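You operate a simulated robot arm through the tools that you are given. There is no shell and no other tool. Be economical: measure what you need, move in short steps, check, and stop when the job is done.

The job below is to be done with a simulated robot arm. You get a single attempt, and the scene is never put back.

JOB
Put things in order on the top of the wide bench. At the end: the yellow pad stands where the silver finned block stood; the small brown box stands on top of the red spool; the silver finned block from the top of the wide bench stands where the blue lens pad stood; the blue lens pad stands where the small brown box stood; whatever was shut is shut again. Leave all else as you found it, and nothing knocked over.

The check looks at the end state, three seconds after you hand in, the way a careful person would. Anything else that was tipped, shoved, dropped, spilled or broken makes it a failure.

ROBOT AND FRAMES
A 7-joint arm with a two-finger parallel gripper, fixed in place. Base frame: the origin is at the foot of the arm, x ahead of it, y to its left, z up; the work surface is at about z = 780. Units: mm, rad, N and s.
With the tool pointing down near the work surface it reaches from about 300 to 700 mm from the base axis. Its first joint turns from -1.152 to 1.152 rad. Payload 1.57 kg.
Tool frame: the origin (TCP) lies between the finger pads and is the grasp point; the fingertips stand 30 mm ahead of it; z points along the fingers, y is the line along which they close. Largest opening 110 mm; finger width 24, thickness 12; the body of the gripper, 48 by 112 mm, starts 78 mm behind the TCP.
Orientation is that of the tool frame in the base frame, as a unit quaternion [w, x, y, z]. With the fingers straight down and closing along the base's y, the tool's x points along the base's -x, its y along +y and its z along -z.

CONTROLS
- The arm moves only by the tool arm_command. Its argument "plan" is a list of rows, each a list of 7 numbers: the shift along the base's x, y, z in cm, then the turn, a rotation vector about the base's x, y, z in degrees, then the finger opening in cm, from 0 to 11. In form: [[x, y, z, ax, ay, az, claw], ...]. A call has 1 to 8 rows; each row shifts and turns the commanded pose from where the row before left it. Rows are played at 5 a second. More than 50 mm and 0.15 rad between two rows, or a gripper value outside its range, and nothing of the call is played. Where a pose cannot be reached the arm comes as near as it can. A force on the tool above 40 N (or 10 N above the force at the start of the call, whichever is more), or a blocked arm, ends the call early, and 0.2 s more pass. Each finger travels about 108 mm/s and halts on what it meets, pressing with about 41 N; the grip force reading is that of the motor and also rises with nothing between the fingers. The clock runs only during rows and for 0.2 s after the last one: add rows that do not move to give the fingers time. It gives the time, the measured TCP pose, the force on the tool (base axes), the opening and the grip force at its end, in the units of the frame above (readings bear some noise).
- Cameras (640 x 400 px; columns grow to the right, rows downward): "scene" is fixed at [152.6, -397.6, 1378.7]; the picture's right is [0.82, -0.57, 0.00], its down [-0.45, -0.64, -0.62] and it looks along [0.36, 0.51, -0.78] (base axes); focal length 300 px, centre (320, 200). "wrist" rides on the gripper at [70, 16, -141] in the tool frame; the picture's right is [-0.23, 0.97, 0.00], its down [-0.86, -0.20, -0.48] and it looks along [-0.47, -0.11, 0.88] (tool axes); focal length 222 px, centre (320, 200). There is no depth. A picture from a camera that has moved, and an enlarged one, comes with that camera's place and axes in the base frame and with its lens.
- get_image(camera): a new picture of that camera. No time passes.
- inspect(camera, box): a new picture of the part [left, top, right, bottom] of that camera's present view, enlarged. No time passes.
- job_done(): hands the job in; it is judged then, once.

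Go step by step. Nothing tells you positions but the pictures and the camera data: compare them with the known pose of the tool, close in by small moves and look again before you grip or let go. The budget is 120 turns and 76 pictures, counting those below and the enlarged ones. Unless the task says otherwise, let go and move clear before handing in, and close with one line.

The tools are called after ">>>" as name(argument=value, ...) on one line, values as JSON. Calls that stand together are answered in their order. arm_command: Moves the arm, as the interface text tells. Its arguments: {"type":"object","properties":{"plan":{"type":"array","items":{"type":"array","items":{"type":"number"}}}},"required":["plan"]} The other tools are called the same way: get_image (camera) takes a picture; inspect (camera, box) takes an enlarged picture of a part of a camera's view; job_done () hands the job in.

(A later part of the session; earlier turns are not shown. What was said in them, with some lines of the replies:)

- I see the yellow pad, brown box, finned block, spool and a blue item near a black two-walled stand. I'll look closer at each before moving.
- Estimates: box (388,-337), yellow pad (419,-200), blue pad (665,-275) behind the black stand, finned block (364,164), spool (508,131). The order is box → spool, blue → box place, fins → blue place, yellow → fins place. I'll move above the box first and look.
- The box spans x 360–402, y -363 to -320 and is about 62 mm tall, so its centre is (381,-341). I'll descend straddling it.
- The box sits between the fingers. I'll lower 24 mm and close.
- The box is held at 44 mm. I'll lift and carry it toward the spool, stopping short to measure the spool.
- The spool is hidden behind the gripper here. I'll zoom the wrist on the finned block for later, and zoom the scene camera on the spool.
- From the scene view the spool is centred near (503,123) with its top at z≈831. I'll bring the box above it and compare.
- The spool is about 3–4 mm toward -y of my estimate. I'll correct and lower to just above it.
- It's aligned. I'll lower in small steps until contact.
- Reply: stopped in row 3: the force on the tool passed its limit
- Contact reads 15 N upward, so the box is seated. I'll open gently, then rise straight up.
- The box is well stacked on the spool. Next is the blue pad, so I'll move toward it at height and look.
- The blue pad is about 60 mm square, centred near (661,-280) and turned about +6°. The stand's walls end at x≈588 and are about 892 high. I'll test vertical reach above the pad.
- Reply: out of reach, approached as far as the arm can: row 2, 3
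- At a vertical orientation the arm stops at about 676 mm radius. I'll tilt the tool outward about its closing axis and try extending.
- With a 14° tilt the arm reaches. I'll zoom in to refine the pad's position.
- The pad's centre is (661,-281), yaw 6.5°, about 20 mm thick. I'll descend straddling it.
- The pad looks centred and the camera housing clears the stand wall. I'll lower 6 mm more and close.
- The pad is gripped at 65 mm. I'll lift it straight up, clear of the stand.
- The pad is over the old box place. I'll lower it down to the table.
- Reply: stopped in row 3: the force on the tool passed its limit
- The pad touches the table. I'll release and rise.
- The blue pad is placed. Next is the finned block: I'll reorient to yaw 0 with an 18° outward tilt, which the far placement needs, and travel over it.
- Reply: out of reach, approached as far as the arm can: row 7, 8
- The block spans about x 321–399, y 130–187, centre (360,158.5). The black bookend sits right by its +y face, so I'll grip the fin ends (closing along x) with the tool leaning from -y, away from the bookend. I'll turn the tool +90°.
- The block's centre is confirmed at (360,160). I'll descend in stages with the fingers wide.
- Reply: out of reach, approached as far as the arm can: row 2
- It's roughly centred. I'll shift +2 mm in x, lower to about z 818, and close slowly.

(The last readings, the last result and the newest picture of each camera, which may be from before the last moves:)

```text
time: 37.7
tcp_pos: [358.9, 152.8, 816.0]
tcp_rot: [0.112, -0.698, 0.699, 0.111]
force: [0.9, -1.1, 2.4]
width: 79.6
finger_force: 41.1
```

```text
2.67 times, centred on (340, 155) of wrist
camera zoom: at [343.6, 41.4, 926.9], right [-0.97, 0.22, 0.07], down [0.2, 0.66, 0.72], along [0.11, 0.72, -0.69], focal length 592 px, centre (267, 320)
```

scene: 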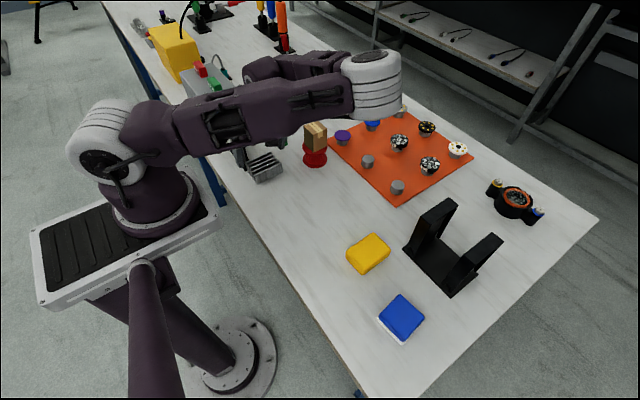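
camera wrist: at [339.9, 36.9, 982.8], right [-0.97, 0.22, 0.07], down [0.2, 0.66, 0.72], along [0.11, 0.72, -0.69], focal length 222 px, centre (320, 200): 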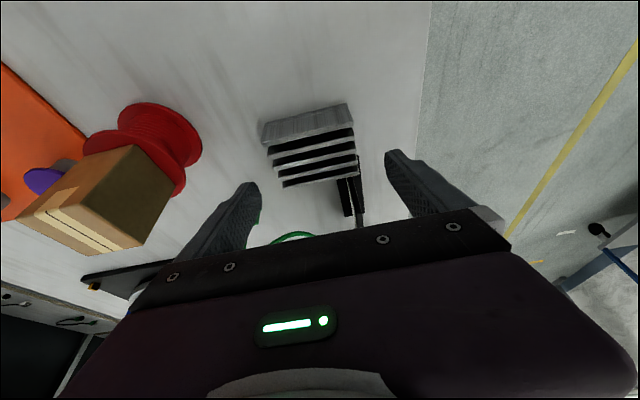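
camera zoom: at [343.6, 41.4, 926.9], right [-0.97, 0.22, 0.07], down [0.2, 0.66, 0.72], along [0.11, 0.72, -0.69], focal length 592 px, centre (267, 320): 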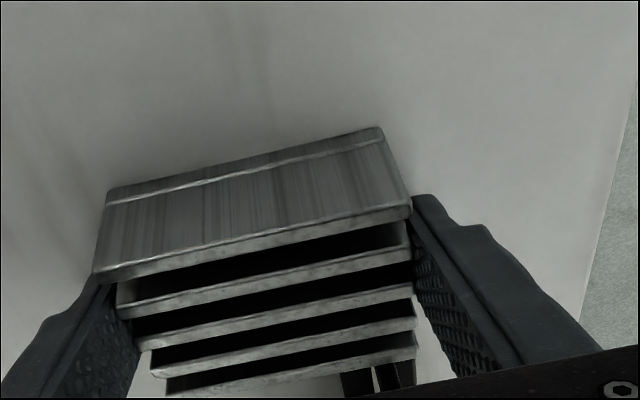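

The block is gripped at 79.6 mm. I'll lift it straight up.

>>> arm_command(plan=[[0, 0, 1, 0, 0, 0, 6.8], [0, 0, 2, 0, 0, 0, 6.8], [0, -0.2, 3, 0, 0, 0, 6.8], [0, -0.5, 3, 0, 0, 0, 6.8], [0.5, -0.5, 3, 0, 0, 0, 6.8], [0.5, -0.5, 3, 0, 0, 0, 6.8], [0, 0, 0, 0, 0, 0, 6.8]])

>>> get_image(camera="scene")

>>> get_image(camera="wrist")

```text
time: 39.3
tcp_pos: [368.4, 136.3, 967.2]
tcp_rot: [-0.11, 0.699, -0.698, -0.11]
force: [0.7, -0.4, -1.8]
width: 79.7
finger_force: 41.4
```

```text
33 pictures are left
```

scene: 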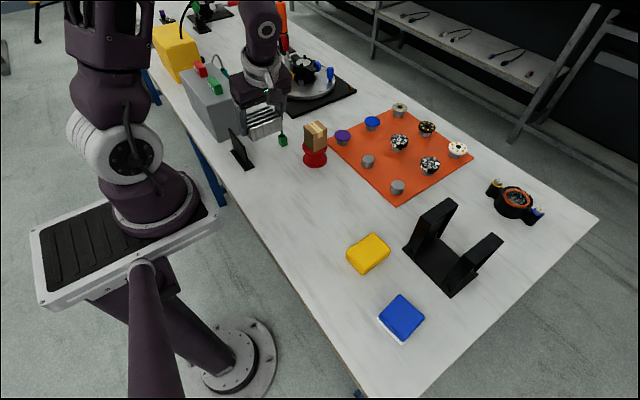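

```text
32 pictures are left
camera wrist: at [352.2, 25.7, 1078.7], right [-0.97, 0.22, 0.07], down [0.2, 0.66, 0.72], along [0.11, 0.72, -0.69], focal length 222 px, centre (320, 200)
```

wrist: 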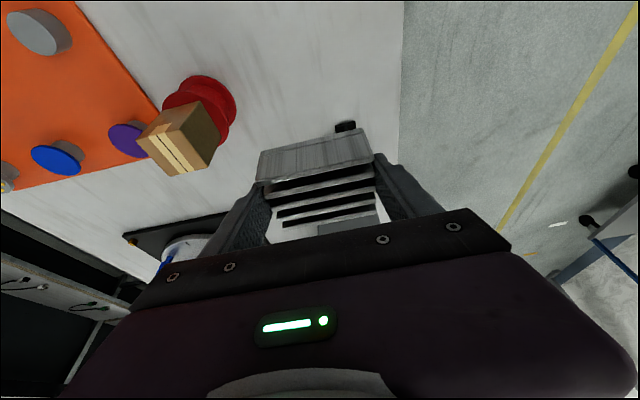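

The block is held well. I'll travel diagonally toward the lens place while turning the tool back -90°.

>>> arm_command(plan=[[2.4, -3.4, 0.2, 0, 0, -7.5, 6.8], [2.4, -3.4, 0.2, 0, 0, -7.5, 6.8], [2.4, -3.4, 0.2, 0, 0, -7.5, 6.8], [2.4, -3.4, 0.2, 0, 0, -7.5, 6.8], [2.4, -3.4, 0, 0, 0, -7.5, 6.8], [2.4, -3.4, 0, 0, 0, -7.5, 6.8], [2.4, -3.4, 0, 0, 0, -7.5, 6.8], [2.4, -3.4, 0, 0, 0, -7.5, 6.8]])

>>> arm_command(plan=[[2, -3.5, 0, 0, 0, -7.5, 6.8], [2, -3.5, 0, 0, 0, -7.5, 6.8], [2, -3.5, 0, 0, 0, -7.5, 6.8], [1.5, -3.5, 0, 0, 0, -7.5, 6.8], [0, 0, 0, 0, 0, 0, 6.8]])

>>> get_image(camera="wrist")

```text
time: 41.1
tcp_pos: [561.3, -135.7, 973.7]
tcp_rot: [0.151, -0.255, 0.954, 0.041]
force: [-0.2, 0.0, -1.7]
width: 79.6
finger_force: 40.4
```

```text
time: 42.3
tcp_pos: [635.5, -275.3, 972.0]
tcp_rot: [0.155, 0.002, 0.988, 0.0]
force: [-0.4, -0.5, -2.1]
width: 79.7
finger_force: 40.9
```

```text
31 pictures are left
camera wrist: at [525.2, -259.9, 1084.5], right [0.22, 0.97, 0.07], down [0.66, -0.2, 0.72], along [0.71, -0.11, -0.69], focal length 222 px, centre (320, 200)
```

wrist: 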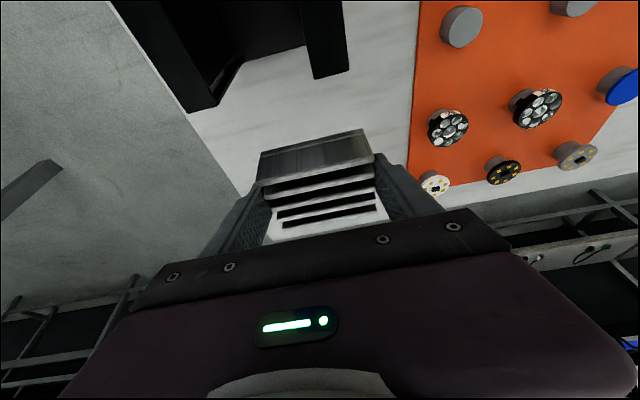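

>>> arm_command(plan=[[1.0, -0.3, 0, 0, 0, 0, 6.8], [0.85, -0.3, 0, 0, 0, 0, 6.8], [0, 0, -3, 0, 0, 0, 6.8], [0, 0, -4, 0, 0, 0, 6.8], [0, 0, -4, 0, 0, 0, 6.8], [0, 0, 0, 0, 0, 0, 6.8]])

>>> inspect(camera="scene", box=[390, 120, 560, 300])

```text
time: 43.7
tcp_pos: [656.8, -282.4, 862.1]
tcp_rot: [0.157, 0.0, 0.988, -0.001]
force: [0.9, -0.3, -2.0]
width: 79.5
finger_force: 40.5
```

```text
2.22 times, centred on (475, 210) of scene
camera zoom: at [152.6, -397.6, 1378.7], right [0.82, -0.57, 0.0], down [-0.45, -0.64, -0.62], along [0.36, 0.51, -0.78], focal length 666 px, centre (-24, 178)
```

zoom: 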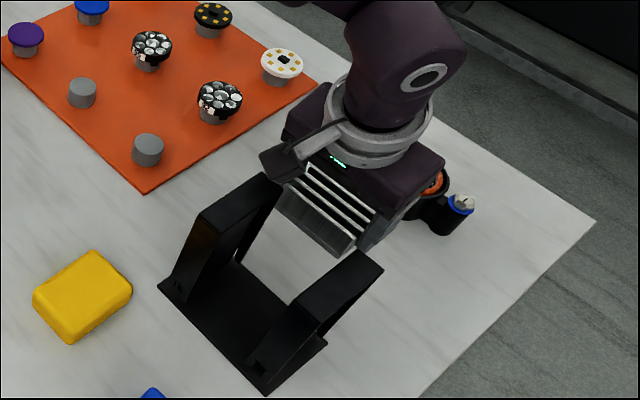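

>>> arm_command(plan=[[-0.1, 0, -1.5, 0, 0, 0, 6.8], [0, 0, -1.5, 0, 0, 0, 6.8], [0, 0, -0.8, 0, 0, 0, 6.8], [0, 0, 0, 0, 0, 0, 6.8]])

>>> inspect(camera="scene", box=[420, 150, 530, 260])

>>> get_image(camera="wrist")

```text
time: 44.7
tcp_pos: [654.2, -282.7, 824.6]
tcp_rot: [0.158, 0.0, 0.987, 0.0]
force: [-0.2, 0.2, -1.9]
width: 79.6
finger_force: 40.5
```

```text
3.64 times, centred on (475, 205) of scene
camera zoom: at [152.6, -397.6, 1378.7], right [0.82, -0.57, 0.0], down [-0.45, -0.64, -0.62], along [0.36, 0.51, -0.78], focal length 1090 px, centre (-244, 182)
```

zoom: 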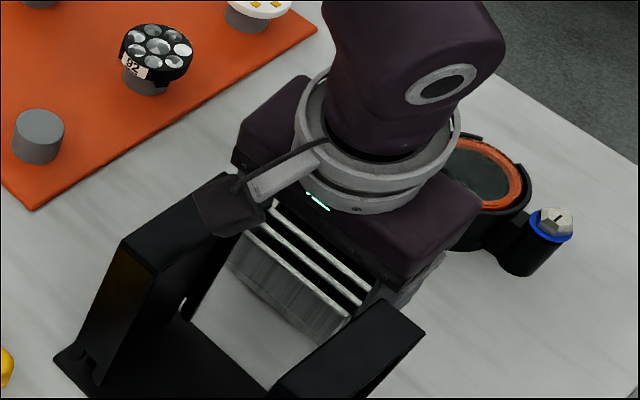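

```text
28 pictures are left
camera wrist: at [544.3, -267.7, 936.2], right [0.22, 0.97, 0.07], down [0.66, -0.2, 0.72], along [0.72, -0.11, -0.69], focal length 222 px, centre (320, 200)
```

wrist: 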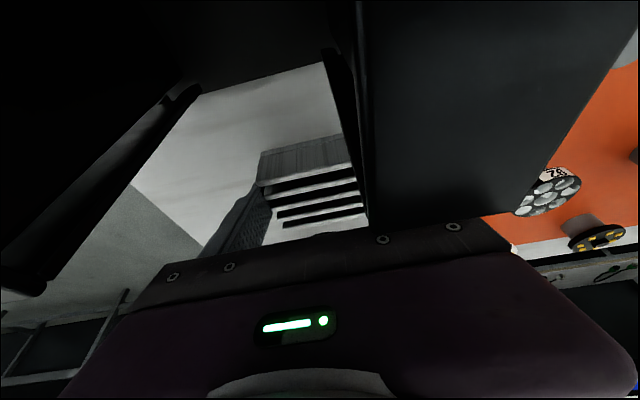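

The camera housing would come close to the right stand wall. I'll rise a little, yaw +12° so it hangs in the gap between the walls (which also matches the pad's old heading), then check.

>>> arm_command(plan=[[0, 0, 2, 0, 0, 0, 6.8], [0, 0, 0, 0, 0, 6, 6.8], [0, 0, 0, 0, 0, 6, 6.8], [0, 0, -1, 0, 0, 0, 6.8], [0, 0, -1, 0, 0, 0, 6.8], [0, 0, 0, 0, 0, 0, 6.8]])

>>> inspect(camera="scene", box=[420, 150, 530, 260])

>>> get_image(camera="wrist")

```text
time: 46.1
tcp_pos: [655.1, -282.1, 826.5]
tcp_rot: [0.156, -0.104, 0.982, 0.017]
force: [-0.4, 0.7, -2.0]
width: 79.7
finger_force: 41.0
```

```text
3.64 times, centred on (475, 205) of scene
camera zoom: at [152.6, -397.6, 1378.7], right [0.82, -0.57, 0.0], down [-0.45, -0.64, -0.62], along [0.36, 0.51, -0.78], focal length 1090 px, centre (-244, 182)
```

zoom: 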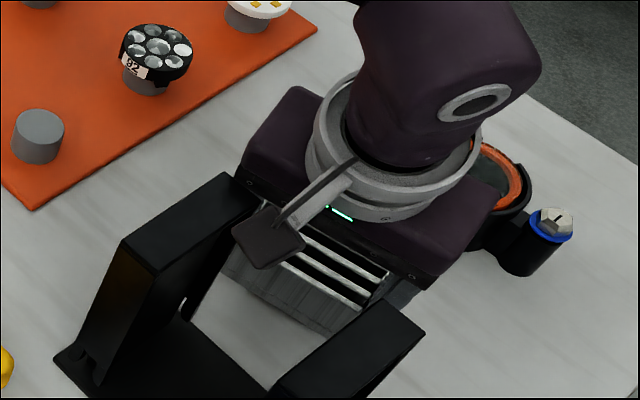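

```text
26 pictures are left
camera wrist: at [543.5, -290.0, 937.3], right [0.01, 1.0, 0.07], down [0.69, -0.06, 0.72], along [0.72, 0.04, -0.69], focal length 222 px, centre (320, 200)
```

wrist: 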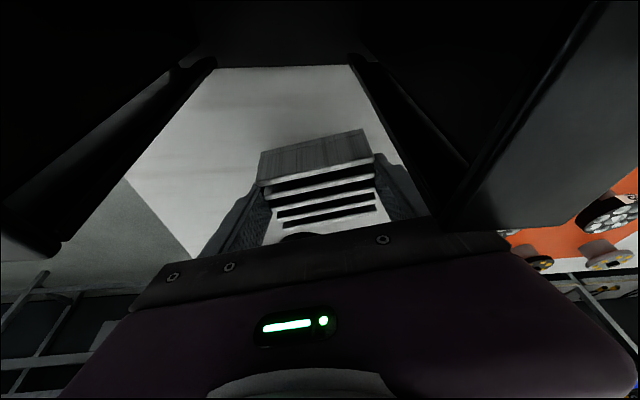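

>>> inspect(camera="scene", box=[465, 180, 505, 220])

```text
10.00 times, centred on (485, 200) of scene
camera zoom: at [152.6, -397.6, 1378.7], right [0.82, -0.57, 0.0], down [-0.45, -0.64, -0.62], along [0.36, 0.51, -0.78], focal length 2999 px, centre (-1330, 200)
```

zoom: 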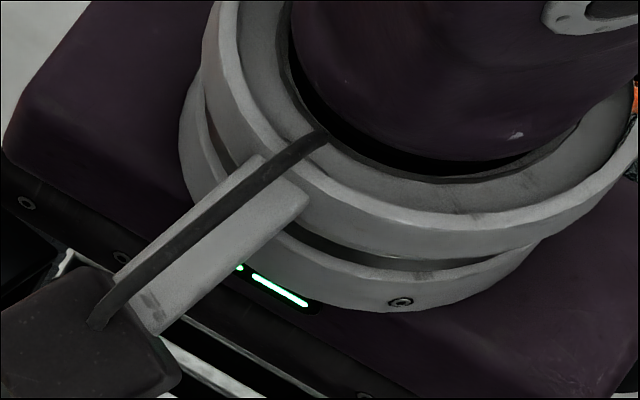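

>>> inspect(camera="scene", box=[430, 180, 480, 220])

```text
10.00 times, centred on (455, 200) of scene
camera zoom: at [152.6, -397.6, 1378.7], right [0.82, -0.57, 0.0], down [-0.45, -0.64, -0.62], along [0.36, 0.51, -0.78], focal length 2999 px, centre (-1030, 200)
```

zoom: 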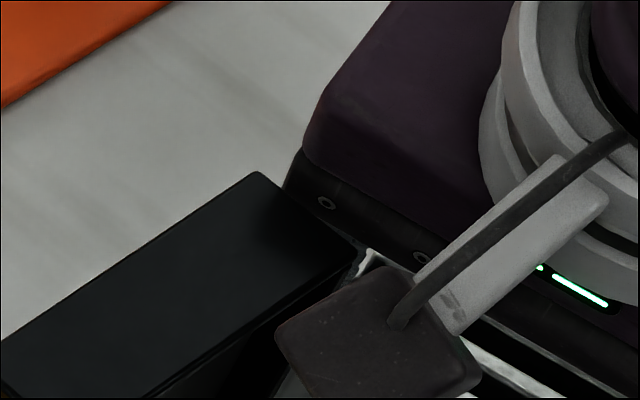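

The rear of the hand would nearly touch the wall end at (590,-232,907). Yaw 8° with a 2–3 mm shift outward clears both it and the camera housing, so I'll apply that and lower.

>>> arm_command(plan=[[0.24, -0.1, 0.5, 0, 0, 0, 6.8], [0, -0.08, 0, 0, 0, -4, 6.8], [0, 0, -0.5, 0, 0, 0, 6.8], [0, 0, -0.5, 0, 0, 0, 6.8], [0, 0, 0, 0, 0, 0, 6.8]])

>>> inspect(camera="scene", box=[430, 180, 480, 220])

```text
time: 47.3
tcp_pos: [656.6, -283.8, 820.6]
tcp_rot: [0.157, -0.069, 0.985, 0.011]
force: [0.0, -0.1, -2.9]
width: 79.7
finger_force: 41.2
```

```text
10.00 times, centred on (455, 200) of scene
camera zoom: at [152.6, -397.6, 1378.7], right [0.82, -0.57, 0.0], down [-0.45, -0.64, -0.62], along [0.36, 0.51, -0.78], focal length 2999 px, centre (-1030, 200)
```

zoom: 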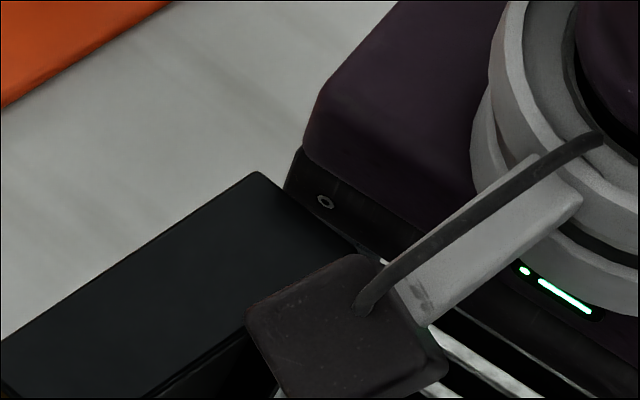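

>>> arm_command(plan=[[0, 0, -0.2, 0, 0, 0, 6.8], [0, 0, -0.1, 0, 0, 0, 6.8], [0, 0, 0, 0, 0, 0, 6.8]])

```text
time: 48.1
tcp_pos: [656.8, -284.5, 818.8]
tcp_rot: [0.156, -0.069, 0.985, 0.011]
force: [-0.9, -0.1, -2.1]
width: 79.7
finger_force: 40.5
```

>>> arm_command(plan=[[0, 0, -0.15, 0, 0, 0, 6.8], [0, 0, -0.1, 0, 0, 0, 6.8], [0, 0, -0.1, 0, 0, 0, 6.8], [0, 0, 0, 0, 0, 0, 6.8]])

>>> inspect(camera="scene", box=[430, 170, 530, 260])

```text
time: 49.1
tcp_pos: [657.2, -284.3, 815.8]
tcp_rot: [0.158, -0.069, 0.985, 0.01]
force: [-5.5, 5.2, 23.8]
width: 79.6
finger_force: 40.8
```

```text
4.44 times, centred on (480, 215) of scene
camera zoom: at [152.0, -397.3, 1378.9], right [0.82, -0.57, 0.0], down [-0.45, -0.64, -0.62], along [0.36, 0.51, -0.78], focal length 1333 px, centre (-391, 133)
```

zoom: 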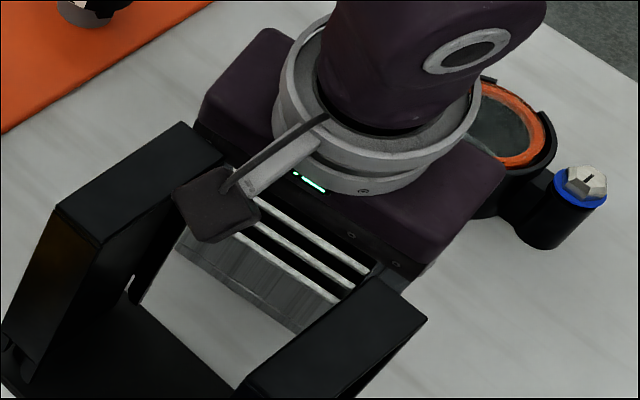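

Contact came at the same height it was gripped at, so the block is on the table. I'll release and lift straight up.

>>> arm_command(plan=[[0, 0, 0, 0, 0, 0, 8.4], [0, 0, 0, 0, 0, 0, 9.4], [0, 0, 0, 0, 0, 0, 9.8], [0, 0, 1, 0, 0, 0, 9.8], [0, 0, 3, 0, 0, 0, 9.8], [0, 0, 4, 0, 0, 0, 9.8], [0, 0, 4, 0, 0, 0, 9.8], [0, 0, 3, 0, 0, 0, 9.8]])

>>> get_image(camera="wrist")

>>> inspect(camera="scene", box=[380, 150, 560, 300])

```text
time: 50.9
tcp_pos: [656.2, -283.6, 962.8]
tcp_rot: [0.157, -0.069, 0.985, 0.011]
force: [0.4, 0.2, 0.9]
width: 97.8
finger_force: 0.1
```

```text
21 pictures are left
camera wrist: at [545.9, -284.4, 1073.9], right [0.08, 0.99, 0.07], down [0.69, -0.11, 0.72], along [0.72, -0.01, -0.69], focal length 222 px, centre (320, 200)
```

wrist: 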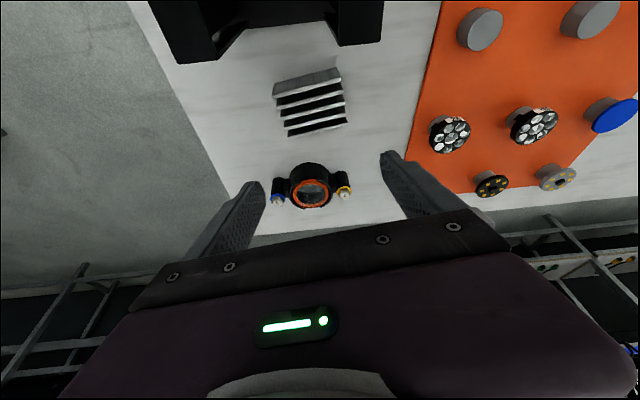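

```text
2.67 times, centred on (470, 225) of scene
camera zoom: at [152.6, -397.6, 1378.7], right [0.82, -0.57, 0.0], down [-0.45, -0.64, -0.62], along [0.36, 0.51, -0.78], focal length 800 px, centre (-80, 133)
```

zoom: 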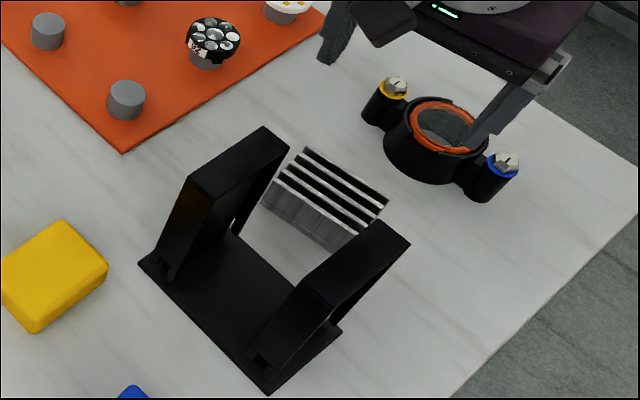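

The finned block stands in place. Now I'll un-tilt and move over the yellow pad at about (427,-197), oriented vertically.

>>> arm_command(plan=[[-2, 1, 1, -0.83, 5.94, 0, 10], [-3.5, 1.5, 1, -0.83, 5.94, 0, 10], [-4, 1.5, 0.5, -0.83, 5.94, 0, 10], [-4, 1.5, 0, 0, 0, -8, 10], [-4, 1.5, 0, 0, 0, 0, 10], [-4, 1.5, 0, 0, 0, 0, 10], [-0.3, 0.2, 0, 0, 0, 0, 10], [0, 0, 0, 0, 0, 0, 10]])

>>> get_image(camera="wrist")

```text
time: 52.7
tcp_pos: [437.5, -196.2, 990.1]
tcp_rot: [0.001, 0.0, 1.0, 0.0]
force: [0.0, -0.4, -1.0]
width: 100.0
finger_force: 0.0
```

```text
19 pictures are left
camera wrist: at [368.0, -181.0, 1129.6], right [0.23, 0.97, 0.0], down [0.85, -0.2, 0.48], along [0.47, -0.11, -0.88], focal length 222 px, centre (320, 200)
```

wrist: 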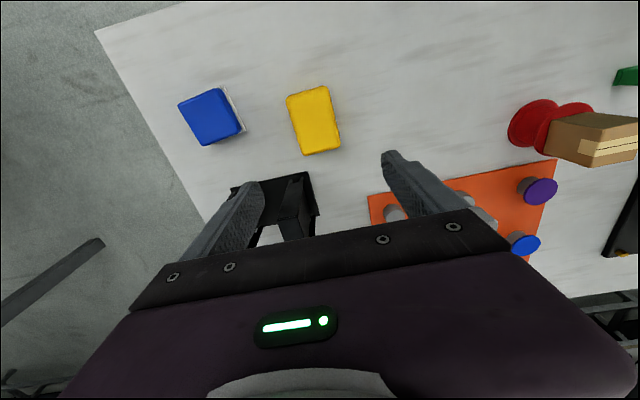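

>>> inspect(camera="wrist", box=[260, 70, 370, 170])

```text
4.00 times, centred on (315, 120) of wrist
camera zoom: at [368.0, -181.0, 1129.6], right [0.23, 0.97, 0.0], down [0.85, -0.2, 0.48], along [0.47, -0.11, -0.88], focal length 888 px, centre (340, 520)
```

zoom: 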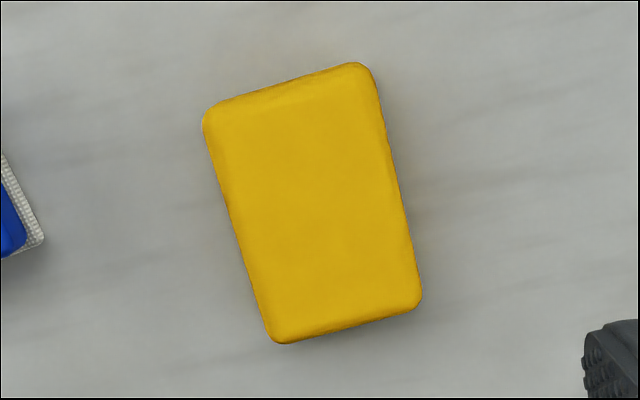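

The yellow pad is 83×58 mm, centred at (424,-201), yaw ≈0. I'll grip it 12 mm forward of centre so the finger clears the bookend at the destination.

>>> arm_command(plan=[[-0.1, -0.45, -4, 0, 0, 0, 9.5], [0, 0, -4, 0, 0, 0, 9.5], [0, 0, -4, 0, 0, 0, 9.5], [0, 0, -2.5, 0, 0, 0, 9.5], [0, 0, 0, 0, 0, 0, 9.5]])

>>> get_image(camera="wrist")

```text
time: 53.9
tcp_pos: [437.9, -201.7, 845.0]
tcp_rot: [0.0, 0.0, 1.0, 0.0]
force: [0.1, -1.1, 0.0]
width: 94.8
finger_force: 0.0
```

```text
17 pictures are left
camera wrist: at [367.7, -186.3, 984.9], right [0.23, 0.97, 0.0], down [0.85, -0.2, 0.48], along [0.47, -0.11, -0.88], focal length 222 px, centre (320, 200)
```

wrist: 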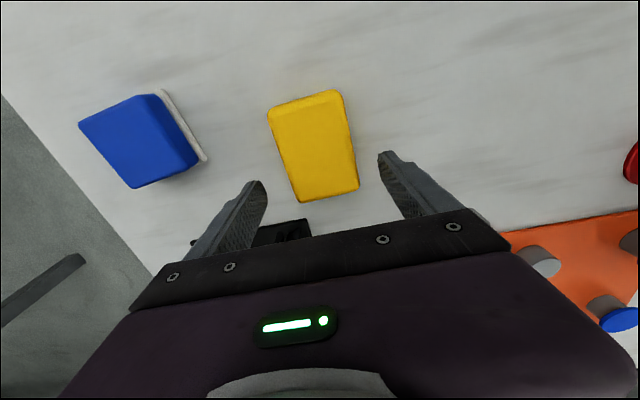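

>>> arm_command(plan=[[0, 0, -1.5, 0, 0, 0, 9.5], [0, 0, -1.4, 0, 0, 0, 9.5], [0, 0, 0, 0, 0, 0, 7.5], [0, 0, 0, 0, 0, 0, 6], [0, 0, 0, 0, 0, 0, 4.8], [0, 0, 0, 0, 0, 0, 4.8]])

>>> get_image(camera="wrist")

```text
time: 55.3
tcp_pos: [436.5, -201.7, 815.6]
tcp_rot: [0.001, 0.0, 1.0, 0.0]
force: [-0.6, -0.7, -0.5]
width: 58.8
finger_force: 41.1
```

```text
16 pictures are left
camera wrist: at [366.8, -186.6, 955.5], right [0.23, 0.97, 0.0], down [0.85, -0.2, 0.48], along [0.47, -0.11, -0.88], focal length 222 px, centre (320, 200)
```

wrist: 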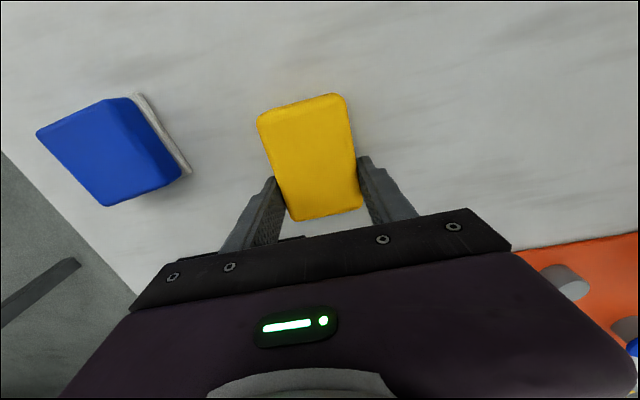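

The pad is gripped at 58.8 mm, with its centre 13 mm behind the TCP. I'll lift and carry it to the fins' place, TCP target (373.5,158.5).

>>> arm_command(plan=[[0, 0, 1, 0, 0, 0, 4.8], [0, 0, 4, 0, 0, 0, 4.8], [0, 0, 5, 0, 0, 0, 4.8], [-0.5, 1.5, 4, 0, 0, 0, 4.8], [-1, 4.7, 0, 0, 0, 0, 4.8], [-1, 4.8, 0, 0, 0, 0, 4.8], [-1, 4.8, 0, 0, 0, 0, 4.8], [-1, 4.8, 0, 0, 0, 0, 4.8]])

>>> arm_command(plan=[[-1, 4.8, 0, 0, 0, 0, 4.8], [-0.8, 4.8, 0, 0, 0, 0, 4.8], [0, 3.8, 0, 0, 0, 0, 4.8], [0, 2, 0, 0, 0, 0, 4.8], [0, 0, -4, 0, 0, 0, 4.8], [0, 0, -1, 0, 0, 0, 4.8], [0, 0, 0, 0, 0, 0, 4.8]])

>>> get_image(camera="wrist")

>>> inspect(camera="scene", box=[200, 100, 340, 200])

```text
time: 57.1
tcp_pos: [392.2, 5.1, 954.8]
tcp_rot: [0.0, 0.001, 1.0, 0.001]
force: [-0.1, 0.9, 0.5]
width: 58.7
finger_force: 40.9
```

```text
time: 58.7
tcp_pos: [373.7, 160.2, 905.5]
tcp_rot: [0.001, 0.0, 1.0, 0.001]
force: [0.3, 0.3, 0.4]
width: 58.4
finger_force: 41.5
```

```text
15 pictures are left
camera wrist: at [304.9, 174.3, 1045.6], right [0.23, 0.97, 0.0], down [0.85, -0.2, 0.48], along [0.47, -0.11, -0.88], focal length 222 px, centre (320, 200)
```

wrist: 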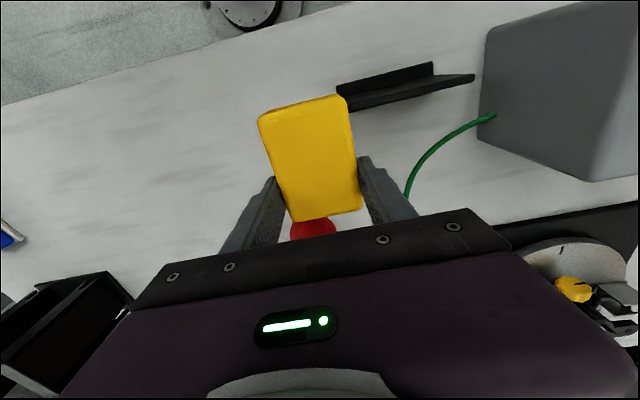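

```text
4.00 times, centred on (270, 150) of scene
camera zoom: at [152.6, -397.6, 1378.7], right [0.82, -0.57, 0.0], down [-0.45, -0.64, -0.62], along [0.36, 0.51, -0.78], focal length 1200 px, centre (520, 400)
```

zoom: 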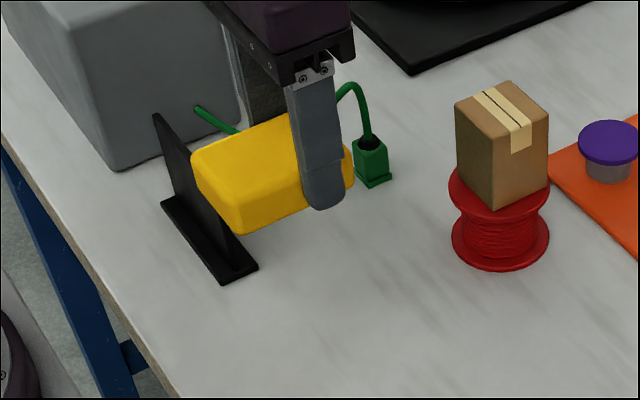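

The bookend's end is close, so I'll shift 3.5 mm toward -y for clearance and lower most of the way.

>>> arm_command(plan=[[0, -0.35, 0, 0, 0, 0, 4.8], [0, 0, -3, 0, 0, 0, 4.8], [0, 0, -3, 0, 0, 0, 4.8], [0, 0, -1.5, 0, 0, 0, 4.8], [0, 0, 0, 0, 0, 0, 4.8]])

>>> inspect(camera="wrist", box=[230, 60, 470, 220])

>>> inspect(camera="scene", box=[210, 120, 310, 200])

```text
time: 59.9
tcp_pos: [373.4, 157.2, 829.1]
tcp_rot: [0.001, 0.0, 1.0, 0.0]
force: [0.0, 0.8, 0.3]
width: 58.7
finger_force: 41.3
```

```text
2.50 times, centred on (350, 140) of wrist
camera zoom: at [304.9, 171.7, 970.1], right [0.23, 0.97, 0.0], down [0.85, -0.2, 0.48], along [0.47, -0.11, -0.88], focal length 555 px, centre (245, 350)
```

zoom: 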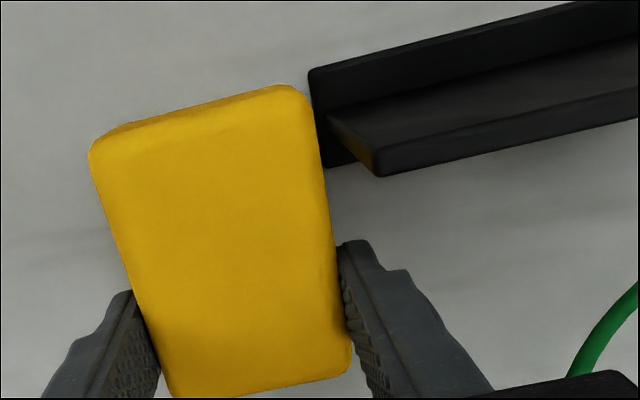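

```text
5.00 times, centred on (260, 160) of scene
camera zoom: at [152.6, -397.6, 1378.7], right [0.82, -0.57, 0.0], down [-0.45, -0.64, -0.62], along [0.36, 0.51, -0.78], focal length 1500 px, centre (620, 400)
```

zoom: 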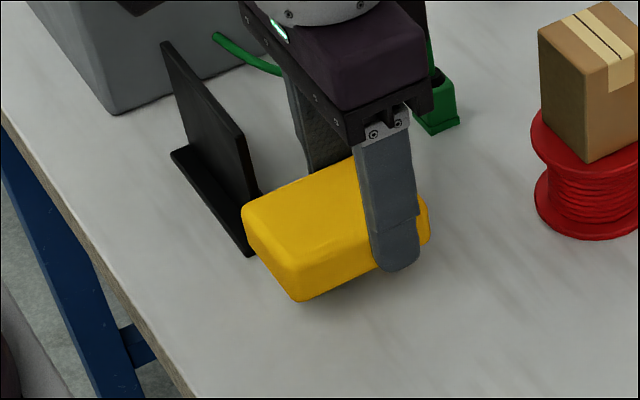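

The gap to the bookend is only 3 mm or so. I'll take 2 mm more toward -y, then lower to contact.

>>> arm_command(plan=[[0, -0.2, 0, 0, 0, 0, 4.8], [0, 0, -0.6, 0, 0, 0, 4.8], [0, 0, -0.5, 0, 0, 0, 4.8], [0, 0, 0, 0, 0, 0, 4.8]])

>>> arm_command(plan=[[0, 0, -0.1, 0, 0, 0, 4.8], [0, 0, -0.1, 0, 0, 0, 4.8], [0, 0, -0.1, 0, 0, 0, 4.8], [0, 0, 0, 0, 0, 0, 4.8]])

>>> inspect(camera="wrist", box=[230, 60, 470, 220])

```text
time: 60.9
tcp_pos: [374.4, 154.6, 819.6]
tcp_rot: [0.001, 0.0, 1.0, 0.0]
force: [-0.2, -0.2, -0.4]
width: 58.5
finger_force: 40.7
```

```text
time: 61.9
tcp_pos: [374.7, 153.4, 817.3]
tcp_rot: [0.001, 0.0, 1.0, 0.0]
force: [0.4, -0.1, 0.3]
width: 58.6
finger_force: 40.5
```

```text
2.50 times, centred on (350, 140) of wrist
camera zoom: at [305.1, 168.4, 955.6], right [0.23, 0.97, 0.0], down [0.85, -0.2, 0.48], along [0.47, -0.11, -0.88], focal length 555 px, centre (245, 350)
```

zoom: 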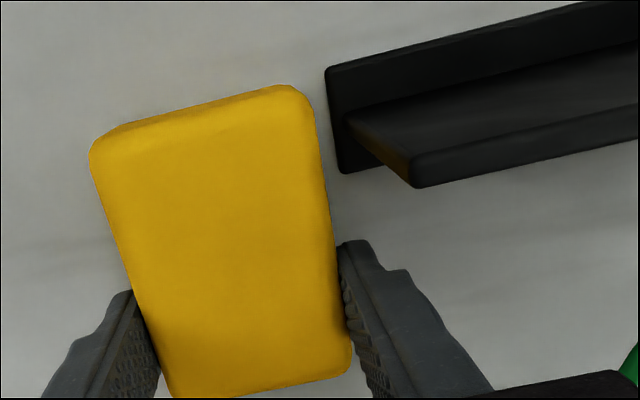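

The gap is clear at about 5 mm. I'll lower the last 2 mm to contact.

>>> arm_command(plan=[[0, 0.15, 0, 0, 0, 0, 4.8], [0, 0, -0.1, 0, 0, 0, 4.8], [0, 0, -0.1, 0, 0, 0, 4.8], [0, 0, 0, 0, 0, 0, 4.8]])

```text
time: 62.8
tcp_pos: [374.2, 154.5, 816.4]
tcp_rot: [0.001, -0.002, 1.0, 0.001]
force: [-0.6, -1.0, 15.4]
width: 58.9
finger_force: 40.7
stopped in row 4: the force on the tool passed its limit (the readings are from after the stop); the commanded pose is now the measured one
```

There's contact. I'll release with a small opening and rise.

>>> arm_command(plan=[[0, 0, 0, 0, 0, 0, 6.2], [0, 0, 0, 0, 0, 0, 7.2], [0, 0, 0, 0, 0, 0, 7.5], [0, 0, 1, 0, 0, 0, 7.5], [0, 0, 4, 0, 0, 0, 7.5], [0, 0, 5, 0, 0, 0, 7.5], [0, 0, 5, 0, 0, 0, 7.5], [0, -3, 3, 0, 0, 0, 7.5]])

>>> arm_command(plan=[[0, -4, 3, 0, 0, 0, 9], [0, -4, 2, 0, 0, 0, 9], [0, -2, 0, 0, 0, 0, 9], [0, 0, 0, 0, 0, 0, 9]])

>>> get_image(camera="wrist")

>>> get_image(camera="scene")

```text
time: 64.6
tcp_pos: [374.4, 125.1, 995.1]
tcp_rot: [0.001, 0.0, 1.0, 0.001]
force: [-0.2, 0.0, -0.3]
width: 75.4
finger_force: 0.1
```

```text
time: 65.6
tcp_pos: [375.5, 22.9, 1045.4]
tcp_rot: [0.001, 0.0, 1.0, 0.001]
force: [-0.8, 0.2, -0.8]
width: 90.0
finger_force: 0.0
```

```text
10 pictures are left
camera wrist: at [305.9, 38.3, 1185.4], right [0.23, 0.97, 0.0], down [0.85, -0.2, 0.48], along [0.47, -0.11, -0.88], focal length 222 px, centre (320, 200)
```

wrist: 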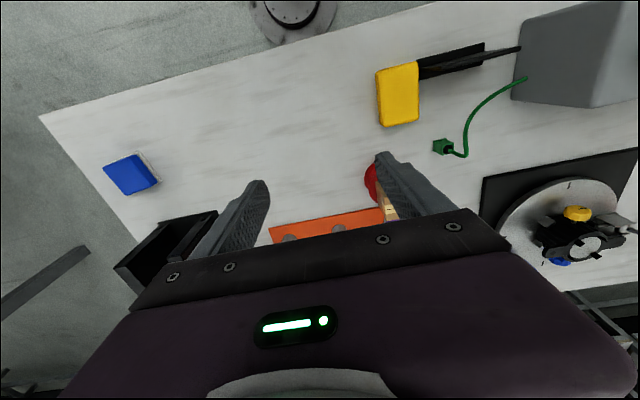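

```text
9 pictures are left
```

scene: 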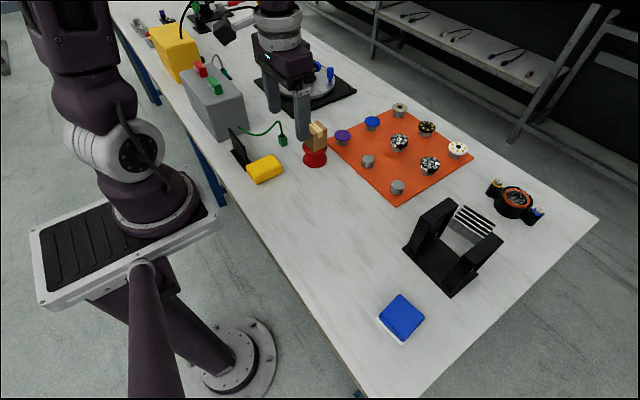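

All four items are in place, the stand, bookend, cable box and other items look unchanged, and the arm is clear. Nothing in view was opened, so there is nothing to shut. I'm handing in.

>>> job_done()

```text
The job is handed in.
```

The job is handed in. The brown box is on the red spool, the blue lens pad is where the box stood, the finned block is where the lens pad stood (turned about 90°), and the yellow pad is where the finned block stood. By my camera estimates each is within about 6 mm of its spot, nothing was knocked over, and nothing needed shutting.
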